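You operate a simulated robot arm through the tools that you are given. There is no shell and no other tool. Be economical: measure what you need, move in short steps, check, and stop when the job is done.

Carry out the task below with a simulated robot arm. There is one attempt and no reset: what you move stays moved.

TASK
Put the basket pack on the hold shelf. Then take the purple pot and leave it in the large bowl. Then put one of the steel cups from the chair side of the packing table on top of the silver steel box there. Then switch the red rocker switch on. Then press the on off key to switch it up. Then close the left flap. Do these in the order given. Set down upright: purple pot.

Only the result counts: the job must be done as asked and must still hold three seconds after the hand-in. Knocking over, shifting, dropping, spilling or breaking anything else fails it.

THE ROBOT
A 7-joint arm with a two-finger gripper on a trunk, on a base that drives. Base frame: it is fixed to the floor where the robot stands at the start and does not move with it; the origin is under the middle of the robot, x ahead of it, y to its left, z up. Readings come in m, degrees, newtons and seconds.
With the tool pointing down near the work surface it reaches from about 0.1 to 0.44 m from the robot's upright axis, wherever it stands. Its first joint turns from -143.0 to 143.0 degrees. Places, roughly: basket pack (17x17x11 cm) [0.9, 0, 0.6]; hold shelf [1, 0.9, 1]; large bowl (27x27x9 cm) [0.6, 8.5, 0.2]; left flap [-1.3, -1.6, 0.9]; on off key [-1.7, 7.4, 0.9]; purple pot (6x6x7 cm) [-2.9, 9.3, 0.9]; red rocker switch [-1.4, 7.3, 0.9]; steel box [-1.5, 8.75, 1]; steel cup (7x7x5 cm) [-1.4, 8.4, 0.9]; steel cup (8x8x7 cm) [-1.6, 8.6, 0.9]. Payload 1.47 kg.
The tool frame sits at the grasp point between the pads (the TCP): z along the fingers, y along the line on which they close. The tips reach 0.016 m beyond it. The gripper opens to 0.087 m. The gripper's body begins 0.055 m behind the TCP.
Orientation is told as [roll, pitch, yaw] about the base's x, y, z axes, in that order, counted from this pose: with the fingers straight down and closing along the base's y, the tool's x points along the base's -x, its y along +y and its z along -z.

THE INTERFACE
- The arm moves only by the tool step_arm. Its argument "deltas" is a list that holds one entry, the list of rows, each a list of 7 numbers: the finger opening in mm, from 0 to 87, then the shift along the tool's x, y, z in mm, then the turn, a rotation vector about the tool's x, y, z in degrees. In form: [[[hand, tx, ty, tz, ax, ay, az], ...]]. A call has 1 to 20 rows; each row is the pose to reach, as a shift and turn from the pose commanded when the call began, along the tool's axes at that moment. A row lasts 0.2 s, in which the tool goes at most 0.05 m and 8.6 degrees; a call with a longer step from one row to the next is refused whole, and so is a gripper value outside its range. A pose out of reach is approached as far as the arm can. The call stops where the force on the tool passes 40 N (or 10 N more than at its start, if that is more) or the arm is blocked; 0.2 s more then pass. The fingers move at their own pace (about 0.045 m/s each) and stop on an object; they squeeze with about 21 N. The grip force told is the motor's: it shows also when the fingers shut on nothing. Time passes only in rows, and 0.2 s behind the last, so rows that repeat a pose let the fingers close. The reply holds the time, the measured pose of the TCP, the force on the tool along the base axes, the opening and the grip force, in the units named above and with some noise, with the torque about the TCP (base axes, N m) and any sound that the robot's microphone picked up.
- Cameras (640 x 400 px; columns grow to the right, rows downward): "scene" is now at [0.144, 0.0149, 1.3272]; the picture's right is [0.17, -0.99, 0.00], its down [-0.77, -0.13, -0.62] and it looks along [0.61, 0.11, -0.79] (base axes); focal length 261 px, centre (320, 200). "wrist" rides on the gripper at [0.073, 0.012, -0.09] in the tool frame; the picture's right is [-0.16, 0.99, 0.00], its down [-0.72, -0.12, -0.68] and it looks along [-0.67, -0.11, 0.73] (tool axes); focal length 247 px, centre (320, 200). There is no depth. A picture from a camera that has moved, and an enlarged one, comes with that camera's place and axes in the base frame and with its lens.
- camera(camera): a new picture of that camera. The clock stands still meanwhile.
- slide_trunk(by): slides the trunk up (or, below 0, down) by that many m; the arm and the scene camera ride with it, the base frame stays. It gives what a move gives, with no picture.
- drive_base(legs): drives the robot by 1 to 6 legs, each [ahead, left, turn to the left] in m, m and degrees, along the robot's own axes; the way and the turn of a leg run together, so that a leg with both is an arc; at most 1.5 m and 180 degrees a leg. The arm and the cameras ride along, it lands a little off, and it stops where it bumps. It gives what a move gives.
- aim_head(pan, tilt): turns the head with the scene camera to pan (to the left, within 86 degrees either way) and tilt (down, from -29 to 69), counted from straight ahead of the robot. It gives what a move gives.
- zoom(camera, box): a new picture of the part [left, top, right, bottom] of that camera's present view, enlarged. The clock stands still meanwhile.
- hand_in(): hands the job in; it is judged then, once.

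Work in short steps. Places have to be worked out from the pictures, the camera data and where the tool is seen: move nearer, look again, correct. Check each grasp and each placing, and mend what went wrong. You have 165 turns and 112 pictures in all, those below and enlarged ones among them. Open the gripper and draw the arm clear of the work before you hand the job in, unless the task says otherwise.

The tools are called as a command line: name --argument value ..., lists and objects as JSON in quotes. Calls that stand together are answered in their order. step_arm: Moves the arm, as the interface text tells. Its arguments: {"type":"object","properties":{"deltas":{"type":"array","items":{"type":"array","items":{"type":"array","items":{"type":"number"}}}}},"required":["deltas"]} The other tools are called the same way: slide_trunk (by) slides the trunk up or down; drive_base (legs) drives the base; aim_head (pan, tilt) turns the head that bears the scene camera; camera (camera) takes a picture; zoom (camera, box) takes an enlarged picture of a part of a camera's view; hand_in () hands the job in.

At the start:

```text
time: 0.0
tool_pos: [0.4261, 0.0778, 0.8502]
orientation: [-0.1, 0.0, -0.1]
contact_force: [0.2, 0.0, -0.6]
torque: [0.0, -0.04, 0.03]
width: 0.0868
grasp_force: 0.0
trunk travel left (down, up): [-0.673, 0.567]
robot x, y, heading: [0.0005, -0.0013, 0.0]
head pan, tilt: [9.8, 51.8]
```

scene: 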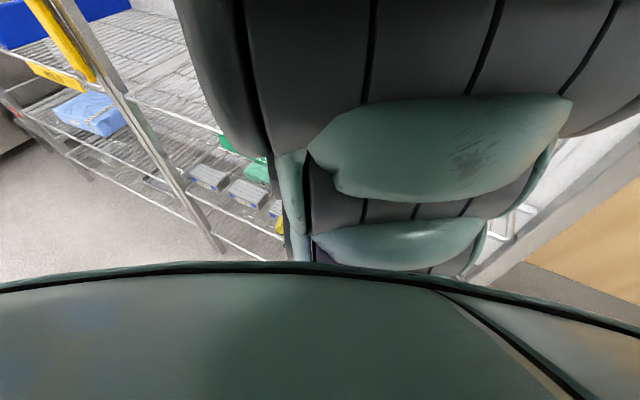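
wrist: 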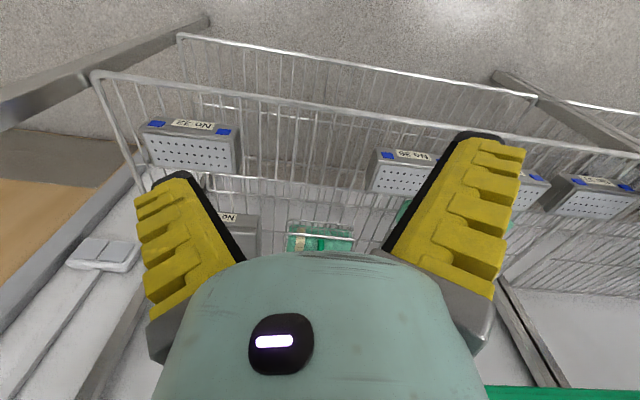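

The arm blocks the scene view, so I look left and less steeply to see the shelf.

aim_head --pan 40 --tilt 25

camera --camera "scene"

aim_head --pan -25 --tilt 40

camera --camera "scene"

```text
time: 0.9
tool_pos: [0.4257, 0.0781, 0.8484]
orientation: [0.0, 0.0, 0.1]
contact_force: [-0.5, -0.3, 0.4]
torque: [-0.01, -0.03, 0.02]
width: 0.0873
grasp_force: 0.1
trunk travel left (down, up): [-0.673, 0.567]
robot x, y, heading: [0.0018, 0.0027, 0.1]
head pan, tilt: [40.0, 25.0]
```

```text
109 pictures are left
camera scene: at [0.1481, 0.031, 1.3406], right [0.35, -0.94, 0.0], down [-0.63, -0.23, -0.74], along [0.69, 0.26, -0.67], focal length 261 px, centre (320, 200)
```

scene: 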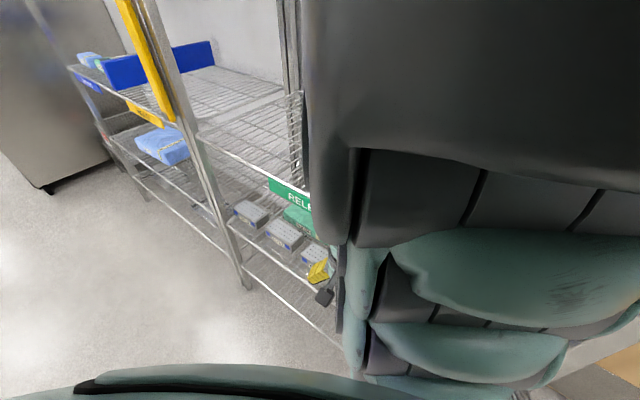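

```text
time: 2.3
tool_pos: [0.4246, 0.0772, 0.8488]
orientation: [0.0, 0.0, 0.0]
contact_force: [0.9, 0.1, 0.2]
torque: [0.0, 0.05, 0.03]
width: 0.0871
grasp_force: 0.0
trunk travel left (down, up): [-0.673, 0.567]
robot x, y, heading: [-0.0012, 0.0004, 0.3]
head pan, tilt: [-25.0, 40.0]
```

```text
108 pictures are left
camera scene: at [0.1508, -0.0262, 1.3457], right [-0.33, -0.94, 0.0], down [-0.59, 0.21, -0.78], along [0.74, -0.26, -0.63], focal length 261 px, centre (320, 200)
```

scene: 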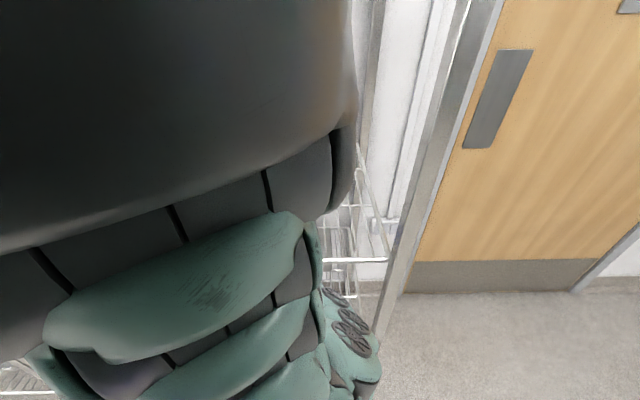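

The head seems still to have been turning when the pictures were taken; I aim again and look once settled.

aim_head --pan 50 --tilt 20

aim_head --pan 50 --tilt 20

camera --camera "scene"

zoom --camera "wrist" --box '[160, 80, 480, 280]'

```text
time: 3.8
tool_pos: [0.4262, 0.0791, 0.8482]
orientation: [0.0, -0.1, 0.1]
contact_force: [-0.4, 1.4, -2.1]
torque: [-0.08, -0.03, 0.01]
width: 0.0874
grasp_force: 0.0
trunk travel left (down, up): [-0.673, 0.567]
robot x, y, heading: [-0.0025, -0.0013, 0.1]
head pan, tilt: [50.0, 20.0]
```

```text
time: 4.4
tool_pos: [0.4246, 0.0788, 0.8486]
orientation: [0.1, 0.0, -0.1]
contact_force: [0.8, -0.1, 0.0]
torque: [0.01, -0.01, 0.0]
width: 0.087
grasp_force: 0.0
trunk travel left (down, up): [-0.673, 0.567]
robot x, y, heading: [-0.0014, -0.0015, 0.2]
head pan, tilt: [50.0, 20.0]
```

```text
107 pictures are left
camera scene: at [0.1225, 0.0788, 1.3745], right [0.82, -0.57, 0.0], down [-0.2, -0.29, -0.94], along [0.53, 0.77, -0.35], focal length 261 px, centre (320, 200)
```

scene: 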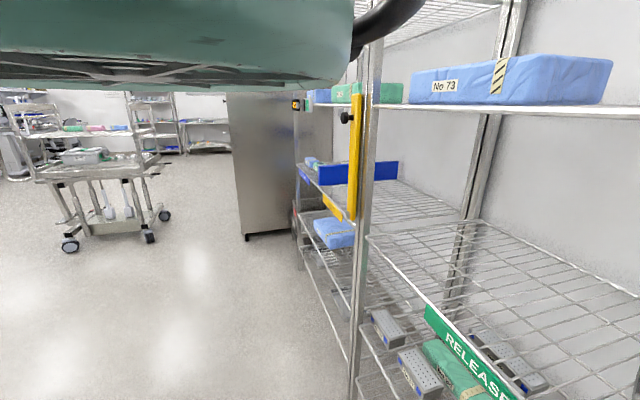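

```text
2.00 times, centred on (320, 180) of wrist
camera zoom: at [0.3535, 0.0898, 0.9385], right [0.16, 0.99, 0.0], down [0.72, -0.12, 0.68], along [0.67, -0.11, -0.73], focal length 494 px, centre (320, 240)
```

zoom: 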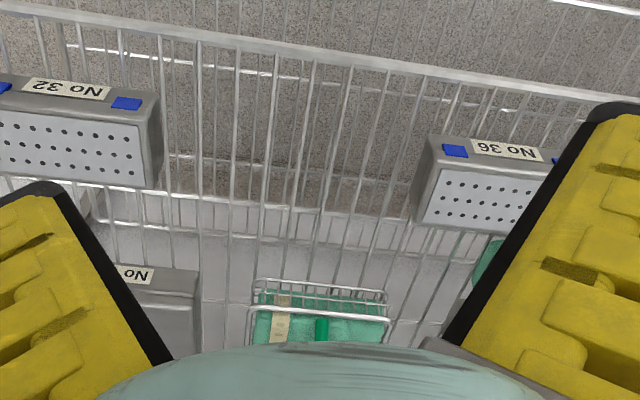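

The basket pack seems to stand on a shelf beneath the RELEASE shelf, whose front edge is near x≈0.6. I back off and look from lower down to understand the geometry.

drive_base --legs '[[-0.5, 0, 0]]'

slide_trunk --by -0.3

aim_head --pan 25 --tilt 15

aim_head --pan 25 --tilt 15

camera --camera "scene"

camera --camera "wrist"

```text
time: 7.3
tool_pos: [-0.0778, 0.0798, 0.8489]
orientation: [0.0, 0.1, 0.5]
contact_force: [-0.4, -0.1, -0.4]
torque: [0.01, 0.01, 0.01]
width: 0.0869
grasp_force: 0.1
trunk travel left (down, up): [-0.673, 0.567]
robot x, y, heading: [-0.5039, -0.0039, 0.5]
head pan, tilt: [50.0, 20.0]
```

```text
time: 10.3
tool_pos: [-0.0788, 0.0793, 0.5491]
orientation: [0.0, 0.0, 0.4]
contact_force: [-0.4, 0.4, -0.2]
torque: [-0.02, 0.03, 0.03]
width: 0.0868
grasp_force: 0.0
trunk travel left (down, up): [-0.373, 0.867]
robot x, y, heading: [-0.5003, -0.0028, 0.5]
head pan, tilt: [50.0, 20.0]
```

```text
time: 11.2
tool_pos: [-0.0773, 0.0794, 0.5483]
orientation: [0.0, -0.1, 0.4]
contact_force: [0.3, 0.6, -0.5]
torque: [0.0, 0.04, 0.0]
width: 0.087
grasp_force: 0.1
trunk travel left (down, up): [-0.373, 0.867]
robot x, y, heading: [-0.5036, 0.0008, 0.4]
head pan, tilt: [25.0, 15.0]
```

```text
time: 11.8
tool_pos: [-0.0784, 0.0797, 0.5482]
orientation: [0.0, 0.0, 0.4]
contact_force: [-0.4, -0.5, 0.6]
torque: [0.02, 0.01, 0.0]
width: 0.0869
grasp_force: 0.1
trunk travel left (down, up): [-0.373, 0.867]
robot x, y, heading: [-0.5006, -0.0031, 0.4]
head pan, tilt: [25.0, 15.0]
```

```text
105 pictures are left
camera scene: at [-0.3807, 0.078, 1.0772], right [0.83, -0.56, 0.0], down [-0.18, -0.27, -0.95], along [0.53, 0.78, -0.32], focal length 261 px, centre (320, 200)
```

scene: 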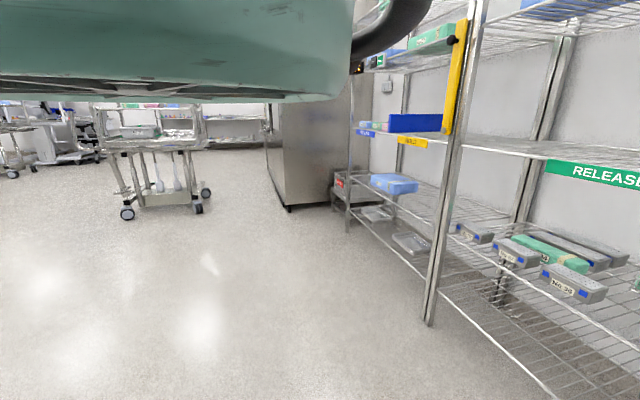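

```text
104 pictures are left
camera wrist: at [-0.1499, 0.0904, 0.6385], right [0.15, 0.99, 0.0], down [0.72, -0.11, 0.68], along [0.67, -0.1, -0.73], focal length 247 px, centre (320, 200)
```

wrist: 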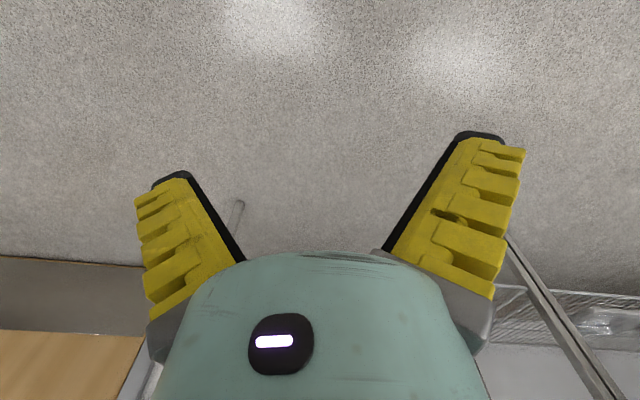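

The head picture lags; I take another now.

camera --camera "scene"

```text
103 pictures are left
camera scene: at [-0.3807, 0.078, 1.0772], right [0.83, -0.56, 0.0], down [-0.18, -0.27, -0.95], along [0.53, 0.78, -0.32], focal length 261 px, centre (320, 200)
```

scene: 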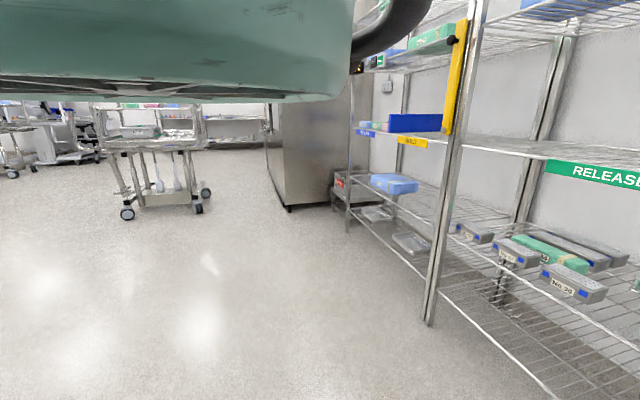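

I zoom on the shelf labels.

zoom --camera "scene" --box '[340, 60, 640, 260]'

aim_head --pan 0 --tilt 10

camera --camera "scene"

```text
2.00 times, centred on (490, 160) of scene
camera zoom: at [-0.3807, 0.078, 1.0772], right [0.83, -0.56, 0.0], down [-0.18, -0.27, -0.95], along [0.53, 0.78, -0.32], focal length 522 px, centre (-20, 280)
```

zoom: 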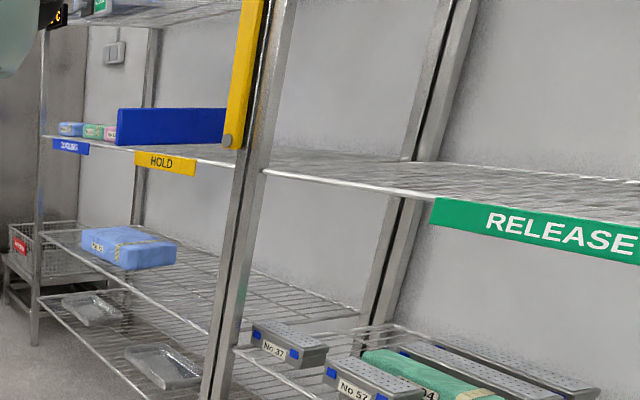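

```text
time: 12.7
tool_pos: [-0.0783, 0.0797, 0.5483]
orientation: [-0.1, 0.0, 0.3]
contact_force: [0.9, 0.8, 0.7]
torque: [0.02, 0.01, 0.01]
width: 0.0871
grasp_force: 0.0
trunk travel left (down, up): [-0.373, 0.867]
robot x, y, heading: [-0.5035, -0.0033, 0.3]
head pan, tilt: [0.0, 10.0]
```

```text
101 pictures are left
camera scene: at [-0.3802, 0.0778, 1.0851], right [0.82, -0.57, 0.0], down [-0.14, -0.2, -0.97], along [0.55, 0.8, -0.24], focal length 261 px, centre (320, 200)
```

scene: 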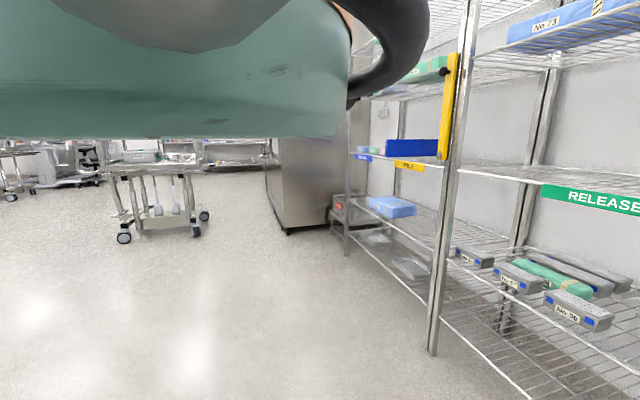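

The blue-labelled… the yellow label reads HOLD: left unit, same level as RELEASE (z≈0.95, front edge x≈0.55). The arm blocks the head's pan, so I use the wrist camera: tilt the hand forward, raise a little and approach to view the basket.

step_arm --deltas '[[[87, 0, 0, 0, 0, -8, 0], [87, 0, 0, 0, 0, -16, 0], [87, 0, 0, 0, 0, -24, 0], [87, 0, 0, 0, 0, -30, 0]]]'

slide_trunk --by 0.15

drive_base --legs '[[0.35, 0, 0]]'

camera --camera "wrist"

```text
time: 13.7
tool_pos: [-0.0676, 0.0866, 0.5265]
orientation: [0.1, -28.0, 0.4]
contact_force: [-0.1, -0.1, 0.4]
torque: [-0.01, 0.0, -0.01]
width: 0.087
grasp_force: 0.1
out of reach, approached as far as the arm can: row 1, 2, 3, 4
trunk travel left (down, up): [-0.373, 0.867]
robot x, y, heading: [-0.5009, 0.0024, 0.8]
head pan, tilt: [0.0, 10.0]
```

```text
time: 15.5
tool_pos: [-0.0663, 0.0859, 0.6766]
orientation: [0.0, -28.0, 0.4]
contact_force: [0.5, -0.4, 0.0]
torque: [0.03, 0.0, -0.01]
width: 0.0873
grasp_force: 0.1
trunk travel left (down, up): [-0.523, 0.717]
robot x, y, heading: [-0.5024, -0.002, 0.5]
head pan, tilt: [0.0, 10.0]
```

```text
time: 17.7
tool_pos: [0.2774, 0.0917, 0.6756]
orientation: [0.1, -28.0, 0.6]
contact_force: [-0.1, 0.4, 0.5]
torque: [-0.03, 0.01, -0.01]
width: 0.0869
grasp_force: 0.0
trunk travel left (down, up): [-0.523, 0.717]
robot x, y, heading: [-0.1588, 0.0029, 0.5]
head pan, tilt: [0.0, 10.0]
```

```text
100 pictures are left
camera wrist: at [0.1719, 0.1012, 0.721], right [0.13, 0.99, 0.07], down [0.32, -0.11, 0.94], along [0.94, -0.1, -0.33], focal length 247 px, centre (320, 200)
```

wrist: 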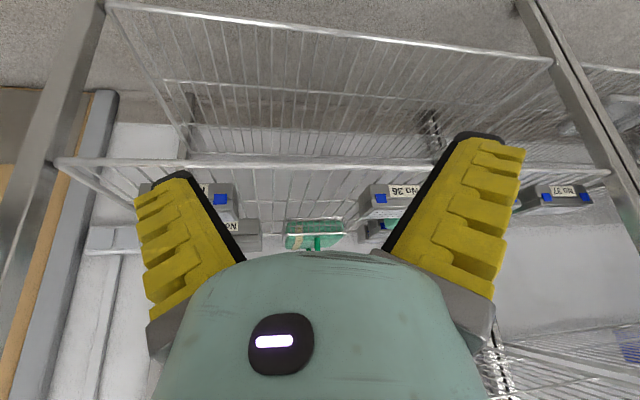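

I zoom on the basket.

zoom --camera "wrist" --box '[240, 150, 400, 270]'

```text
3.33 times, centred on (320, 210) of wrist
camera zoom: at [0.1719, 0.1012, 0.721], right [0.13, 0.99, 0.07], down [0.32, -0.11, 0.94], along [0.94, -0.1, -0.33], focal length 823 px, centre (320, 167)
```

zoom: 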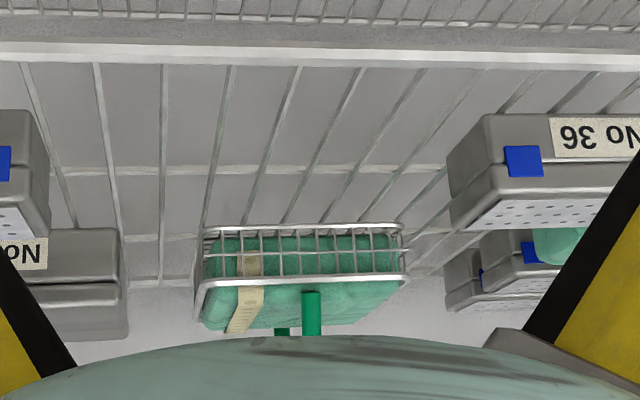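

The basket has green posts (probably a carry handle) hidden behind the hand. I tilt the hand up further and retract a bit to see over it.

step_arm --deltas '[[[87, 0, 0, -15, 0, -8, 0], [87, 0, 0, -30, 0, -16, 0], [87, 0, 0, -45, 0, -22, 0]]]'

zoom --camera "wrist" --box '[200, 50, 440, 250]'

```text
time: 18.5
tool_pos: [0.2564, 0.0914, 0.7165]
orientation: [0.2, -50.2, 0.0]
contact_force: [-0.6, 0.8, 0.3]
torque: [-0.04, 0.01, -0.06]
width: 0.0868
grasp_force: 0.1
out of reach, approached as far as the arm can: row 1
trunk travel left (down, up): [-0.523, 0.717]
robot x, y, heading: [-0.1567, -0.0008, 0.7]
head pan, tilt: [0.0, 10.0]
```

```text
2.00 times, centred on (320, 150) of wrist
camera zoom: at [0.143, 0.1019, 0.7178], right [0.1, 0.99, 0.12], down [-0.06, -0.12, 0.99], along [0.99, -0.11, 0.04], focal length 494 px, centre (320, 300)
```

zoom: 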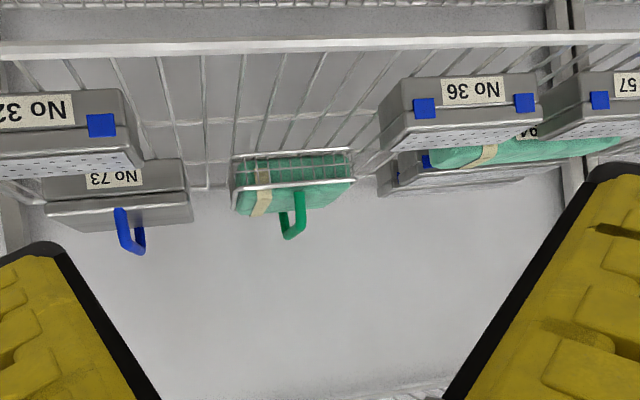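

There is a green loop handle running roughly front-to-back on top of the pack, top z≈0.64, spanning x≈0.83–0.96, y≈0.0 to −0.03 (yaw ≈ −15°). I drive closer, aligned sideways, and look again.

drive_base --legs '[[0.25, -0.1, 0]]'

camera --camera "wrist"

camera --camera "scene"

```text
time: 20.4
tool_pos: [0.472, 0.0111, 0.7041]
orientation: [1.2, -48.3, -0.6]
contact_force: [0.5, -0.5, -0.6]
torque: [-0.02, -0.03, 0.01]
width: 0.0868
grasp_force: 0.1
trunk travel left (down, up): [-0.523, 0.717]
robot x, y, heading: [0.0887, -0.0911, 0.4]
head pan, tilt: [0.0, 10.0]
```

```text
97 pictures are left
camera wrist: at [0.3584, 0.0206, 0.7103], right [0.1, 0.99, 0.13], down [-0.03, -0.13, 0.99], along [0.99, -0.1, 0.01], focal length 247 px, centre (320, 200)
```

wrist: 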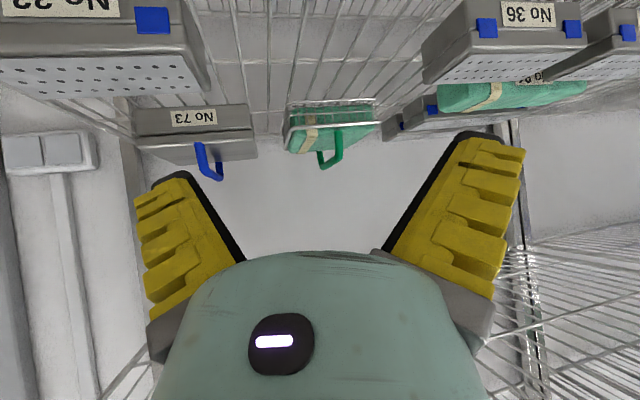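

```text
96 pictures are left
camera scene: at [0.1949, -0.0069, 1.2383], right [0.82, -0.57, -0.03], down [-0.13, -0.13, -0.98], along [0.55, 0.81, -0.18], focal length 261 px, centre (320, 200)
```

scene: 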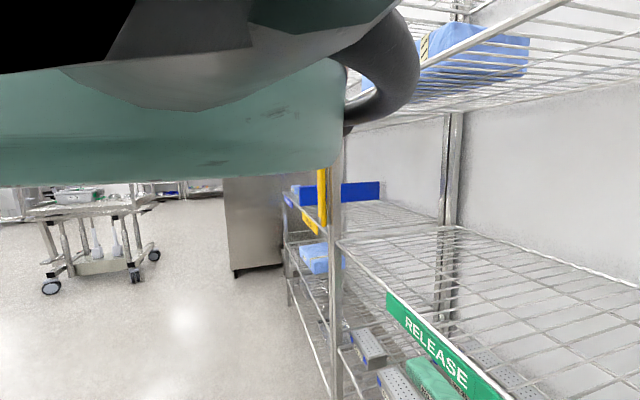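

The tool pose and head shifted during that drive: the elbow is likely touching the upper shelf. I back off right away and then reconfigure: lower the trunk with the hand raised relative to it, so the arm lies lower and straighter.

drive_base --legs '[[-0.4, 0, 0]]'

step_arm --deltas '[[[87, -35, 0, -30, 0, 0, 0], [87, -70, 0, -60, 0, 0, 0], [87, -105, 0, -90, 0, 0, 0], [87, -140, 0, -120, 0, 0, 0], [87, -175, 0, -150, 0, 0, 0], [87, -210, 0, -180, 0, 0, 0]]]'

camera --camera "scene"

```text
time: 21.1
tool_pos: [0.4753, 0.0133, 0.7079]
orientation: [2.5, -47.9, -2.6]
contact_force: [0.2, 0.4, -0.3]
torque: [0.0, 0.01, 0.0]
width: 0.0872
grasp_force: 0.1
trunk travel left (down, up): [-0.523, 0.717]
robot x, y, heading: [0.0893, -0.0896, 0.6]
head pan, tilt: [0.0, 10.0]
stopped in leg 1: the robot was blocked; the commanded pose is now the measured one
```

```text
time: 22.7
tool_pos: [0.4752, 0.0135, 0.7083]
orientation: [2.8, -47.8, -2.7]
contact_force: [0.2, -0.2, -0.7]
torque: [-0.01, 0.0, 0.0]
width: 0.0872
grasp_force: 0.1
out of reach, approached as far as the arm can: row 1, 2, 3, 4, 5, 6
trunk travel left (down, up): [-0.523, 0.717]
robot x, y, heading: [0.0849, -0.0922, 0.3]
head pan, tilt: [0.0, 10.0]
stopped in row 6: the arm was blocked; the commanded pose is now the measured one
```

```text
95 pictures are left
camera scene: at [0.196, -0.0075, 1.24], right [0.82, -0.57, -0.02], down [-0.12, -0.14, -0.98], along [0.56, 0.81, -0.18], focal length 261 px, centre (320, 200)
```

scene: 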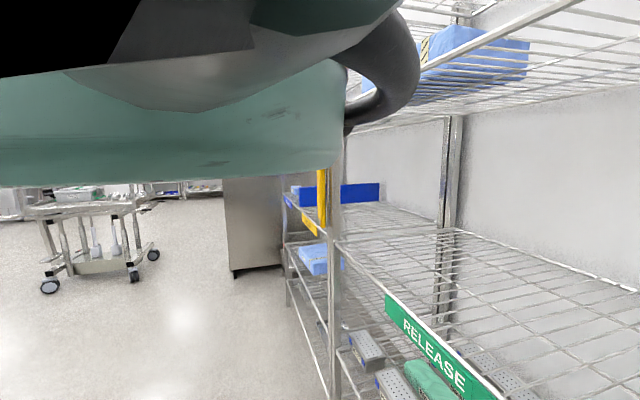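

The head is commanded to pan 0 but the arm blocks it; they are jammed against each other. I aim the head to the left to free it.

aim_head --pan 80 --tilt 25

camera --camera "scene"

```text
time: 24.2
tool_pos: [0.4741, 0.0129, 0.7084]
orientation: [2.2, -48.0, -2.1]
contact_force: [0.6, 0.1, -0.6]
torque: [-0.01, 0.0, 0.0]
width: 0.0872
grasp_force: 0.2
trunk travel left (down, up): [-0.523, 0.717]
robot x, y, heading: [0.0891, -0.0922, 0.6]
head pan, tilt: [80.0, 25.0]
```

```text
94 pictures are left
camera scene: at [0.1574, 0.0073, 1.2162], right [0.99, -0.16, -0.02], down [-0.09, -0.41, -0.91], along [0.14, 0.9, -0.42], focal length 261 px, centre (320, 200)
```

scene: 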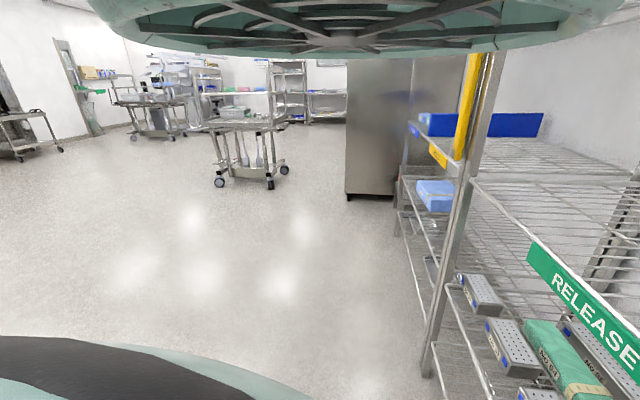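

Head is freed; now back off.

drive_base --legs '[[-0.1, 0, 0], [-0.3, 0, 0]]'

```text
time: 27.0
tool_pos: [0.1055, -0.0025, 0.7153]
orientation: [1.5, -49.2, -1.4]
contact_force: [-0.2, 0.4, -0.7]
torque: [0.02, 0.02, 0.03]
width: 0.0869
grasp_force: 0.0
trunk travel left (down, up): [-0.523, 0.717]
robot x, y, heading: [-0.3071, -0.0945, 0.7]
head pan, tilt: [80.0, 25.0]
```

Freed. Now raise the hand relative to the trunk to see how the arm reconfigures.

step_arm --deltas '[[[87, -35, 0, -30, 0, 0, 0], [87, -70, 0, -60, 0, 0, 0], [87, -105, 0, -90, 0, 0, 0], [87, -140, 0, -120, 0, 0, 0], [87, -175, 0, -150, 0, 0, 0], [87, -210, 0, -180, 0, 0, 0]]]'

slide_trunk --by -0.3

camera --camera "scene"

```text
time: 28.4
tool_pos: [0.1053, -0.0027, 0.715]
orientation: [1.4, -49.2, -1.4]
contact_force: [-0.7, 0.1, 0.0]
torque: [-0.01, 0.01, 0.01]
width: 0.0868
grasp_force: 0.0
out of reach, approached as far as the arm can: row 1, 2, 3, 4, 5, 6
trunk travel left (down, up): [-0.523, 0.717]
robot x, y, heading: [-0.3096, -0.0946, 0.6]
head pan, tilt: [80.0, 25.0]
```

```text
time: 31.4
tool_pos: [0.1051, -0.0018, 0.4133]
orientation: [1.4, -49.2, -1.4]
contact_force: [0.3, -0.6, 0.2]
torque: [0.02, 0.01, -0.01]
width: 0.0868
grasp_force: 0.1
trunk travel left (down, up): [-0.223, 1.017]
robot x, y, heading: [-0.3083, -0.0969, 0.9]
head pan, tilt: [80.0, 25.0]
```

```text
93 pictures are left
camera scene: at [-0.223, -0.0034, 0.9172], right [0.99, -0.16, 0.0], down [-0.07, -0.42, -0.91], along [0.15, 0.89, -0.42], focal length 261 px, centre (320, 200)
```

scene: 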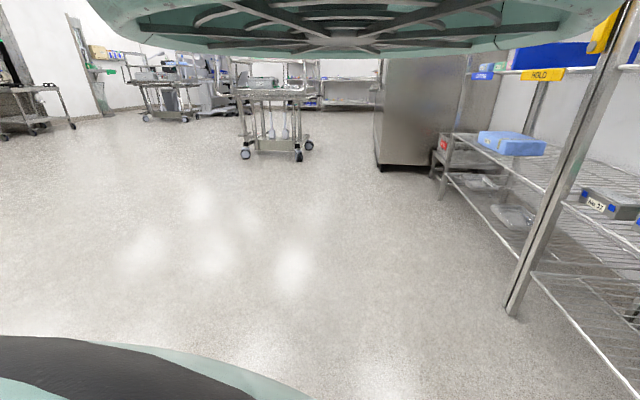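

Moving straight up is at a joint limit; I try extending forward, one probing step, then up.

step_arm --deltas '[[[87, -26, 0, 30, 0, 0, 0], [87, -52, 0, 60, 0, 0, 0], [87, -66, 0, 75, 0, 0, 0], [87, -66, 0, 75, 0, 0, 0]]]'

step_arm --deltas '[[[87, -30, 0, -26, 0, 0, 0], [87, -60, 0, -52, 0, 0, 0], [87, -75, 0, -66, 0, 0, 0]]]'

```text
time: 32.4
tool_pos: [0.2055, -0.0035, 0.4154]
orientation: [1.5, -49.2, -1.4]
contact_force: [-0.1, -0.3, 0.0]
torque: [0.01, 0.01, -0.03]
width: 0.087
grasp_force: 0.1
trunk travel left (down, up): [-0.223, 1.017]
robot x, y, heading: [-0.3111, -0.095, 1.0]
head pan, tilt: [80.0, 25.0]
```

```text
time: 33.2
tool_pos: [0.2056, -0.0047, 0.4546]
orientation: [1.5, -49.3, -1.3]
contact_force: [1.0, 0.3, 0.1]
torque: [-0.02, 0.02, 0.0]
width: 0.087
grasp_force: 0.0
out of reach, approached as far as the arm can: row 2, 3
trunk travel left (down, up): [-0.223, 1.017]
robot x, y, heading: [-0.3076, -0.0942, 0.8]
head pan, tilt: [80.0, 25.0]
```

Extending helps. I continue outwards and upwards.

step_arm --deltas '[[[87, -26, 0, 30, 0, 0, 0], [87, -52, 0, 60, 0, 0, 0], [87, -66, 0, 75, 0, 0, 0], [87, -66, 0, 75, 0, 0, 0]]]'

step_arm --deltas '[[[87, -30, 0, -26, 0, 0, 0], [87, -60, 0, -52, 0, 0, 0], [87, -90, 0, -78, 0, 0, 0], [87, -120, 0, -104, 0, 0, 0]]]'

camera --camera "scene"

```text
time: 34.2
tool_pos: [0.3056, -0.0037, 0.4543]
orientation: [1.5, -49.2, -1.4]
contact_force: [0.3, -1.1, -0.2]
torque: [0.02, 0.0, -0.02]
width: 0.087
grasp_force: 0.1
trunk travel left (down, up): [-0.223, 1.017]
robot x, y, heading: [-0.309, -0.0944, 0.6]
head pan, tilt: [80.0, 25.0]
```

```text
time: 35.2
tool_pos: [0.3032, -0.0066, 0.5332]
orientation: [1.4, -49.1, -1.4]
contact_force: [-0.9, 0.4, 0.3]
torque: [0.0, 0.0, -0.03]
width: 0.0872
grasp_force: 0.0
out of reach, approached as far as the arm can: row 3, 4
trunk travel left (down, up): [-0.223, 1.017]
robot x, y, heading: [-0.3022, -0.0947, 0.9]
head pan, tilt: [80.0, 25.0]
```

```text
92 pictures are left
camera scene: at [-0.2229, -0.0035, 0.9171], right [0.99, -0.16, 0.0], down [-0.07, -0.42, -0.91], along [0.15, 0.89, -0.42], focal length 261 px, centre (320, 200)
```

scene: 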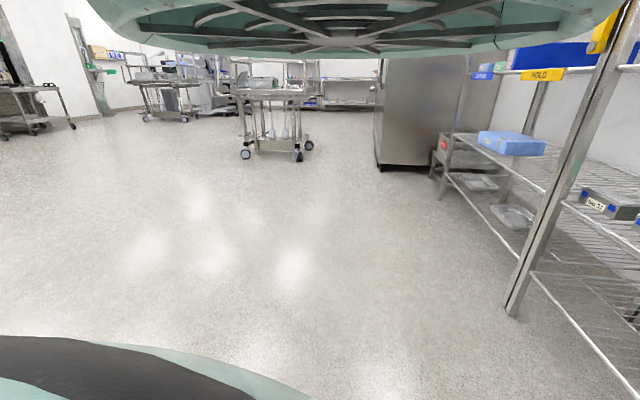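

Reach is now 0.61 m. I look forward with the head, as the arm should be out of its way.

aim_head --pan 20 --tilt 15

camera --camera "scene"

```text
time: 36.5
tool_pos: [0.3035, -0.0077, 0.5331]
orientation: [1.4, -49.2, -1.3]
contact_force: [0.0, 0.2, -0.2]
torque: [0.0, -0.02, 0.0]
width: 0.0868
grasp_force: 0.1
trunk travel left (down, up): [-0.223, 1.017]
robot x, y, heading: [-0.3085, -0.0966, 1.1]
head pan, tilt: [20.0, 15.0]
```

```text
91 pictures are left
camera scene: at [-0.1861, -0.0169, 0.9249], right [0.83, -0.56, 0.0], down [-0.19, -0.29, -0.94], along [0.52, 0.78, -0.35], focal length 261 px, centre (320, 200)
```

scene: 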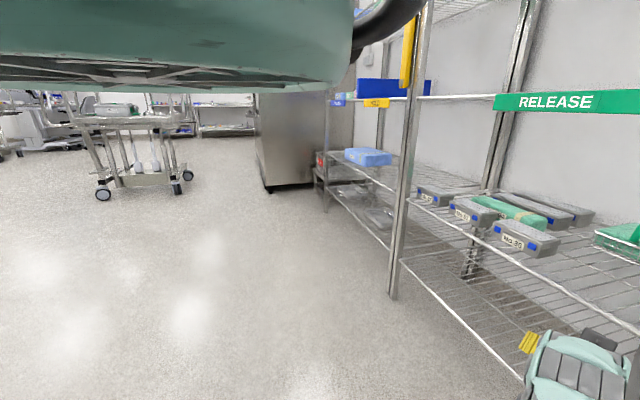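

aim_head --pan 60 --tilt 60

aim_head --pan 20 --tilt 45

camera --camera "scene"

```text
time: 37.6
tool_pos: [0.304, -0.0067, 0.5327]
orientation: [1.6, -49.2, -1.5]
contact_force: [-0.7, -0.7, -0.5]
torque: [0.02, 0.03, 0.01]
width: 0.087
grasp_force: 0.1
trunk travel left (down, up): [-0.223, 1.017]
robot x, y, heading: [-0.3083, -0.0991, 0.8]
head pan, tilt: [60.0, 60.0]
```

```text
time: 38.7
tool_pos: [0.3044, -0.0064, 0.5343]
orientation: [1.6, -49.2, -1.4]
contact_force: [-0.6, -0.6, 0.2]
torque: [-0.01, 0.0, -0.01]
width: 0.0871
grasp_force: 0.1
trunk travel left (down, up): [-0.223, 1.017]
robot x, y, heading: [-0.3054, -0.096, 0.6]
head pan, tilt: [20.0, 45.0]
```

```text
90 pictures are left
camera scene: at [-0.1995, -0.0371, 0.8694], right [0.83, -0.56, 0.0], down [-0.47, -0.7, -0.53], along [0.3, 0.44, -0.85], focal length 261 px, centre (320, 200)
```

scene: 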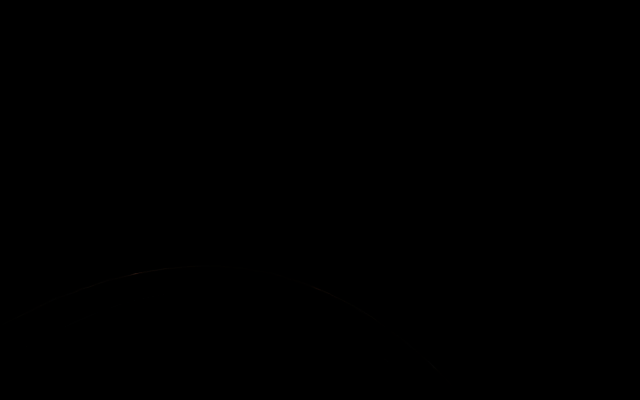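

The head is up against the arm in front; I park it left and rely on the wrist camera.

aim_head --pan 62 --tilt 18

camera --camera "wrist"

```text
time: 39.8
tool_pos: [0.3057, -0.0068, 0.5347]
orientation: [1.4, -49.2, -1.4]
contact_force: [-0.3, -0.8, -0.1]
torque: [-0.02, 0.03, -0.02]
width: 0.087
grasp_force: 0.1
trunk travel left (down, up): [-0.223, 1.017]
robot x, y, heading: [-0.3052, -0.0998, 0.5]
head pan, tilt: [62.0, 18.0]
```

```text
89 pictures are left
camera wrist: at [0.1902, 0.0047, 0.5375], right [0.11, 0.98, 0.14], down [-0.04, -0.13, 0.99], along [0.99, -0.11, 0.03], focal length 247 px, centre (320, 200)
```

wrist: 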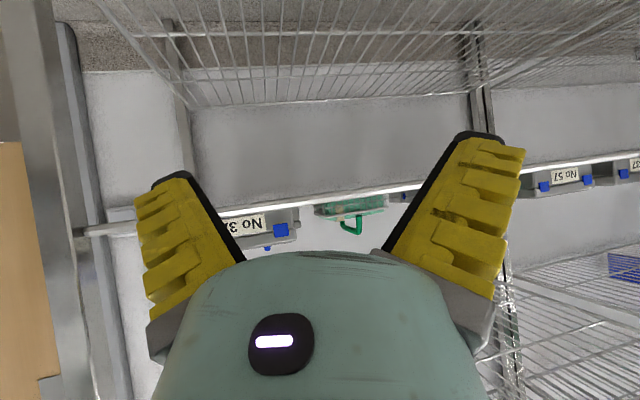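

I keep the trunk low and extend the arm further forward and up so that the elbow stays low beneath the shelf level.

step_arm --deltas '[[[87, -26, 0, 30, 0, 0, 0], [87, -52, 0, 60, 0, 0, 0], [87, -66, 0, 75, 0, 0, 0], [87, -66, 0, 75, 0, 0, 0]]]'

step_arm --deltas '[[[87, -30, 0, -26, 0, 0, 0], [87, -60, 0, -52, 0, 0, 0], [87, -90, 0, -78, 0, 0, 0], [87, -120, 0, -104, 0, 0, 0]]]'

camera --camera "scene"

```text
time: 40.8
tool_pos: [0.4046, -0.0084, 0.5343]
orientation: [1.5, -49.2, -1.4]
contact_force: [-0.8, -0.1, 0.3]
torque: [0.02, 0.03, -0.02]
width: 0.0874
grasp_force: 0.1
trunk travel left (down, up): [-0.223, 1.017]
robot x, y, heading: [-0.3109, -0.0975, 0.3]
head pan, tilt: [62.0, 18.0]
```

```text
time: 41.8
tool_pos: [0.4061, -0.0075, 0.6976]
orientation: [1.7, -49.2, -1.6]
contact_force: [0.1, 0.5, 0.0]
torque: [0.02, 0.03, 0.0]
width: 0.0872
grasp_force: 0.2
trunk travel left (down, up): [-0.223, 1.017]
robot x, y, heading: [-0.3086, -0.0964, 0.8]
head pan, tilt: [62.0, 18.0]
```

```text
88 pictures are left
camera scene: at [-0.1941, -0.01, 0.9288], right [0.89, -0.46, 0.0], down [-0.14, -0.27, -0.95], along [0.44, 0.85, -0.31], focal length 261 px, centre (320, 200)
```

scene: 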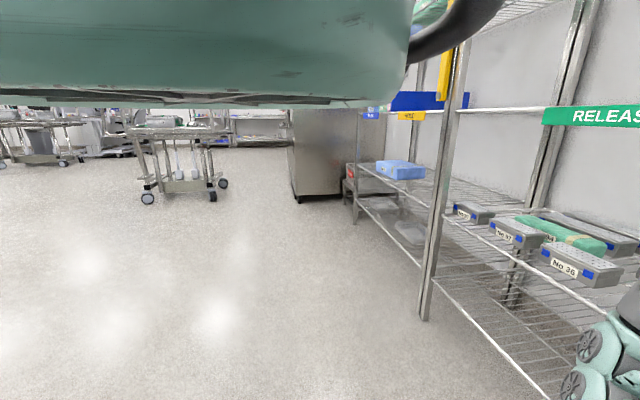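

Good: reach 0.72 m at z≈0.70. Try the head forward once more now that the elbow is lower.

aim_head --pan 10 --tilt 18

camera --camera "scene"

camera --camera "wrist"

```text
time: 43.0
tool_pos: [0.4057, -0.0085, 0.6962]
orientation: [1.5, -49.2, -1.4]
contact_force: [-0.3, -0.9, -0.7]
torque: [0.03, 0.01, 0.01]
width: 0.0868
grasp_force: 0.1
trunk travel left (down, up): [-0.223, 1.017]
robot x, y, heading: [-0.3035, -0.0917, 0.5]
head pan, tilt: [10.0, 18.0]
```

```text
87 pictures are left
camera scene: at [-0.1857, -0.017, 0.9285], right [0.83, -0.56, 0.0], down [-0.17, -0.26, -0.95], along [0.53, 0.79, -0.31], focal length 261 px, centre (320, 200)
```

scene: 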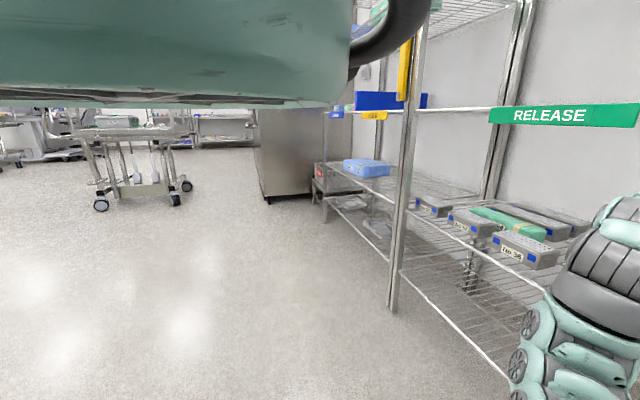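

```text
86 pictures are left
camera wrist: at [0.2909, 0.0024, 0.6994], right [0.11, 0.98, 0.14], down [-0.04, -0.13, 0.99], along [0.99, -0.11, 0.03], focal length 247 px, centre (320, 200)
```

wrist: 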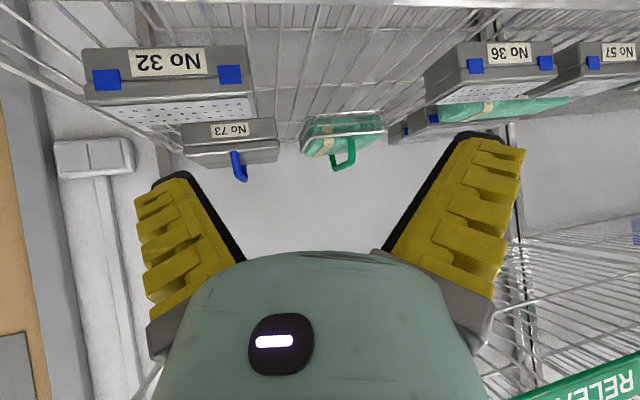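

The arm now lies low (elbow z≈0.85). Triangulating the handle: near post ≈(0.74, 0.018), far ≈(0.86, −0.015), top z≈0.65. I park the head and drive 0.2 m closer.

aim_head --pan 60 --tilt 18

drive_base --legs '[[0.2, 0, 0]]'

camera --camera "wrist"

```text
time: 44.1
tool_pos: [0.4046, -0.0095, 0.695]
orientation: [1.6, -49.2, -1.3]
contact_force: [0.1, -0.4, 0.2]
torque: [-0.01, 0.04, -0.01]
width: 0.0872
grasp_force: 0.1
trunk travel left (down, up): [-0.223, 1.017]
robot x, y, heading: [-0.3117, -0.0938, 0.9]
head pan, tilt: [60.0, 18.0]
```

```text
time: 45.8
tool_pos: [0.6031, -0.0062, 0.6955]
orientation: [1.5, -49.2, -1.4]
contact_force: [0.9, 0.2, 0.2]
torque: [-0.02, 0.0, -0.01]
width: 0.0872
grasp_force: 0.1
trunk travel left (down, up): [-0.223, 1.017]
robot x, y, heading: [-0.1077, -0.0969, 0.4]
head pan, tilt: [60.0, 18.0]
```

```text
85 pictures are left
camera wrist: at [0.4893, 0.0053, 0.6994], right [0.11, 0.98, 0.14], down [-0.04, -0.13, 0.99], along [0.99, -0.11, 0.03], focal length 247 px, centre (320, 200)
```

wrist: 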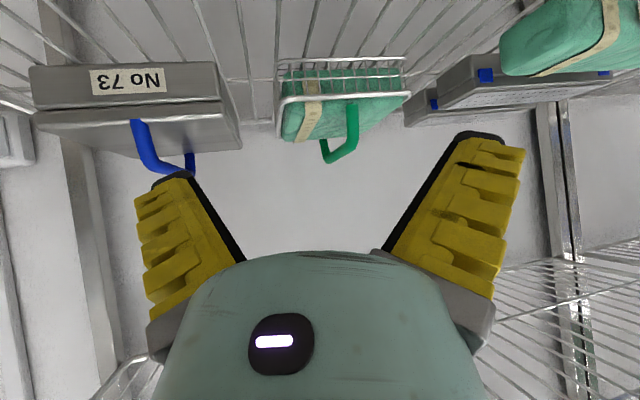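

I zoom in on the handle for precise pixel positions.

zoom --camera "wrist" --box '[260, 80, 420, 180]'

```text
4.00 times, centred on (340, 130) of wrist
camera zoom: at [0.4893, 0.0053, 0.6994], right [0.11, 0.98, 0.14], down [-0.04, -0.13, 0.99], along [0.99, -0.11, 0.03], focal length 988 px, centre (240, 480)
```

zoom: 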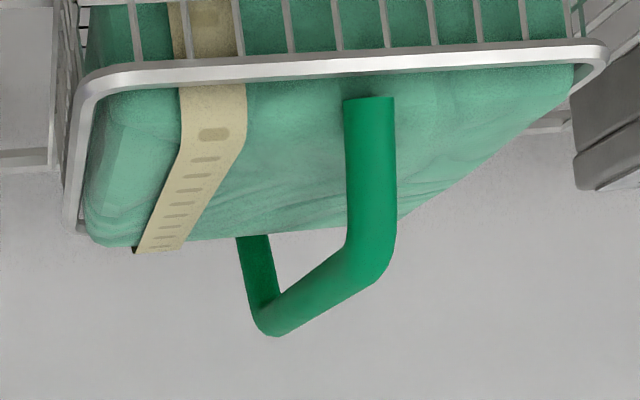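

Bar of the handle: mid ≈(0.90, 0.00, 0.634), yaw ≈ −19°, tube ≈17 mm. I turn the hand to that yaw, then drive in over it (fingertips stay above).

step_arm --deltas '[[[87, 0, 0, 0, 6, 0, 5.2], [87, 0, 0, 0, 12.4, 0, 10.8], [87, 0, 0, 0, 12.8, 0, 11.1]]]'

drive_base --legs '[[0.2, 0, 0]]'

camera --camera "wrist"

camera --camera "scene"

```text
time: 46.5
tool_pos: [0.6042, -0.0059, 0.6958]
orientation: [1.4, -49.0, -18.5]
contact_force: [0.9, 0.1, 0.4]
torque: [-0.02, 0.0, 0.02]
width: 0.087
grasp_force: 0.1
trunk travel left (down, up): [-0.223, 1.017]
robot x, y, heading: [-0.1087, -0.0945, 0.7]
head pan, tilt: [60.0, 18.0]
```

```text
time: 48.1
tool_pos: [0.8036, -0.0013, 0.6956]
orientation: [1.6, -49.0, -18.2]
contact_force: [-1.2, -0.7, -0.4]
torque: [0.02, 0.0, -0.02]
width: 0.0871
grasp_force: 0.0
trunk travel left (down, up): [-0.223, 1.017]
robot x, y, heading: [0.0893, -0.0908, 0.8]
head pan, tilt: [60.0, 18.0]
```

```text
83 pictures are left
camera wrist: at [0.6979, 0.042, 0.6998], right [0.39, 0.91, 0.14], down [-0.07, -0.12, 0.99], along [0.92, -0.4, 0.02], focal length 247 px, centre (320, 200)
```

wrist: 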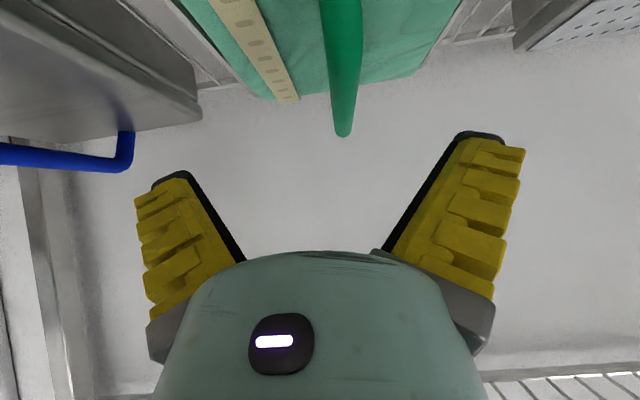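

```text
82 pictures are left
camera scene: at [0.2066, -0.0076, 0.9284], right [0.87, -0.49, 0.0], down [-0.15, -0.27, -0.95], along [0.46, 0.83, -0.31], focal length 261 px, centre (320, 200)
```

scene: 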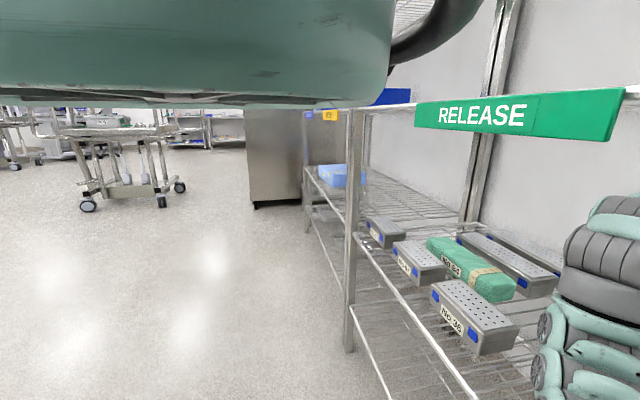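

The hand's yaw matches the bar well; bar line is about 2 cm to the tool's +y. I approach along the tool axis to bar mid (0.885, −0.005, 0.634).

step_arm --deltas '[[[87, 0, 21, 0, 0, 0, 0], [87, -2, 21, 30, 0, 0, 0], [87, -4, 21, 60, 0, 0, 0], [87, -5, 21, 85, 0, 0, 0], [87, -5, 21, 98, 0, 0, 0]]]'

camera --camera "wrist"

```text
time: 49.4
tool_pos: [0.8876, -0.0039, 0.6408]
orientation: [1.7, -49.1, -18.5]
contact_force: [-6.7, 0.3, 15.7]
torque: [0.22, 1.01, 0.07]
width: 0.0871
grasp_force: 0.0
trunk travel left (down, up): [-0.223, 1.017]
robot x, y, heading: [0.0902, -0.0917, 0.8]
head pan, tilt: [60.0, 18.0]
```

```text
81 pictures are left
camera wrist: at [0.7811, 0.0408, 0.6438], right [0.39, 0.91, 0.14], down [-0.08, -0.12, 0.99], along [0.92, -0.4, 0.03], focal length 247 px, centre (320, 200)
```

wrist: 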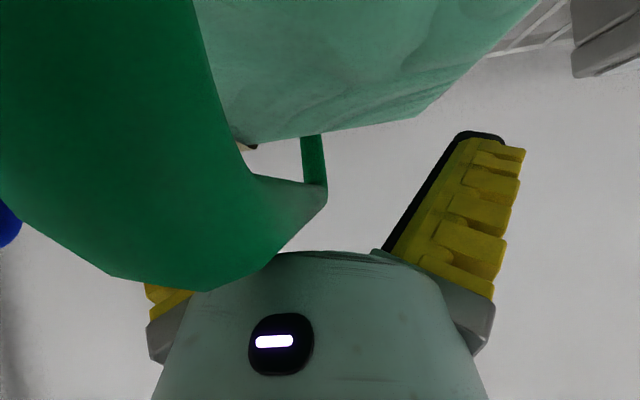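

The camera side of the hand touches the near corner of the handle. I back up, steepen the hand by 11°, and come down slightly higher.

step_arm --deltas '[[[87, 0, 0, -35, 0, 0, 0], [87, 0, 0, -35, 0, 6, 0], [87, 0, 0, -35, 0, 12, 0], [87, -3, 0, -20, 0, 12, 0], [87, -5, 0, -5, 0, 12, 0]]]'

camera --camera "wrist"

```text
time: 50.5
tool_pos: [0.8838, -0.0057, 0.6421]
orientation: [1.2, -36.9, -17.9]
contact_force: [0.5, -0.8, 0.6]
torque: [0.01, 0.02, 0.0]
width: 0.0867
grasp_force: 0.1
trunk travel left (down, up): [-0.223, 1.017]
robot x, y, heading: [0.0898, -0.0923, 0.7]
head pan, tilt: [60.0, 18.0]
```

```text
80 pictures are left
camera wrist: at [0.7815, 0.0376, 0.6706], right [0.41, 0.9, 0.11], down [0.12, -0.18, 0.98], along [0.9, -0.39, -0.18], focal length 247 px, centre (320, 200)
```

wrist: 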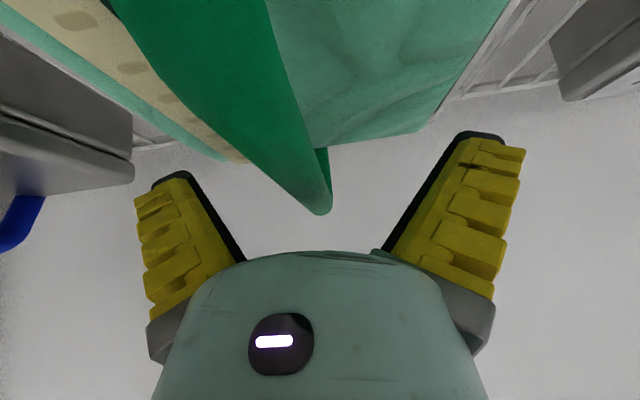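

Clear now; bar is ~1 cm to tool −y. I adjust, descend 6 mm and close.

step_arm --deltas '[[[87, 0, -10, 0, 0, 0, 0], [87, -4, -10, 5, 0, 0, 0], [0, -4, -10, 5, 0, 0, 0], [0, -4, -10, 5, 0, 0, 0], [0, -4, -10, 5, 0, 0, 0], [0, -4, -10, 5, 0, 0, 0], [0, -4, -10, 5, 0, 0, 0]]]'

camera --camera "wrist"

```text
time: 52.1
tool_pos: [0.8861, -0.0143, 0.6391]
orientation: [1.2, -36.7, -17.8]
contact_force: [1.2, 1.6, 0.1]
torque: [0.01, 0.02, 0.05]
width: 0.0097
grasp_force: 21.0
trunk travel left (down, up): [-0.223, 1.017]
robot x, y, heading: [0.0923, -0.0914, 0.7]
head pan, tilt: [60.0, 18.0]
```

```text
79 pictures are left
camera wrist: at [0.7836, 0.0282, 0.6684], right [0.41, 0.91, 0.11], down [0.13, -0.18, 0.98], along [0.9, -0.39, -0.19], focal length 247 px, centre (320, 200)
```

wrist: 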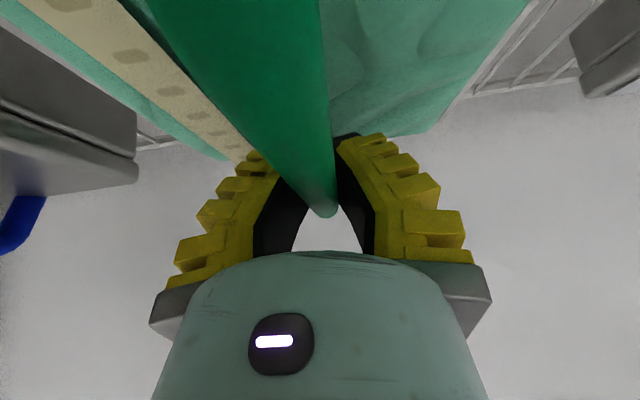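

Gripped (opening 9.7 mm, 21 N). Lift 4 cm and check.

step_arm --deltas '[[[0, -6, 0, -8, 0, 0, 0], [0, -12, 0, -16, 0, 0, 0], [0, -18, 0, -24, 0, 0, 0], [0, -27, 0, -36, 0, 0, 0]]]'

camera --camera "wrist"

```text
time: 53.1
tool_pos: [0.887, -0.016, 0.6868]
orientation: [1.2, -36.9, -17.8]
contact_force: [-0.3, -0.2, -0.5]
torque: [0.01, 0.0, -0.03]
width: 0.0
grasp_force: 21.4
trunk travel left (down, up): [-0.223, 1.017]
robot x, y, heading: [0.0968, -0.0975, 0.6]
head pan, tilt: [60.0, 18.0]
```

```text
78 pictures are left
camera wrist: at [0.7842, 0.0267, 0.7146], right [0.41, 0.91, 0.11], down [0.12, -0.18, 0.98], along [0.9, -0.39, -0.18], focal length 247 px, centre (320, 200)
```

wrist: 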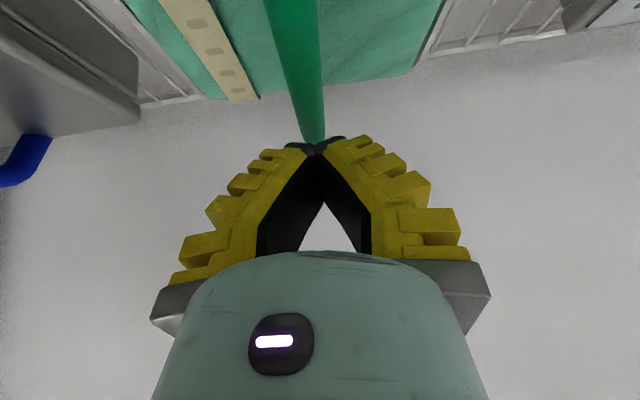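

It slipped off: only the tips pinched the top of the tube, so the bar is lower (z≈0.62). I open, steepen the hand 8° and descend to z≈0.618, watching the force.

step_arm --deltas '[[[87, 0, 0, 0, 0, 4, 0], [87, 0, 0, 0, 0, 8, 0], [87, 0, 0, 0, 0, 8, 0], [87, 12, 0, 16, 0, 8, 0], [87, 24, 0, 32, 0, 8, 0], [87, 33, 0, 44, 0, 8, 0], [87, 41, 0, 55, 0, 8, 0]]]'

camera --camera "wrist"

```text
time: 54.8
tool_pos: [0.888, -0.0162, 0.6188]
orientation: [1.2, -29.1, -17.7]
contact_force: [-1.7, 0.7, 7.4]
torque: [-0.43, 0.21, -0.11]
width: 0.0872
grasp_force: 0.0
trunk travel left (down, up): [-0.223, 1.017]
robot x, y, heading: [0.0922, -0.0906, 0.7]
head pan, tilt: [60.0, 18.0]
```

```text
77 pictures are left
camera wrist: at [0.7901, 0.0261, 0.6622], right [0.42, 0.9, 0.09], down [0.25, -0.22, 0.94], along [0.87, -0.37, -0.32], focal length 247 px, centre (320, 200)
```

wrist: 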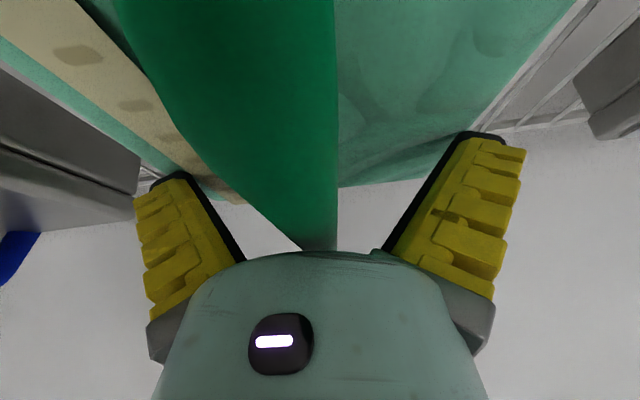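

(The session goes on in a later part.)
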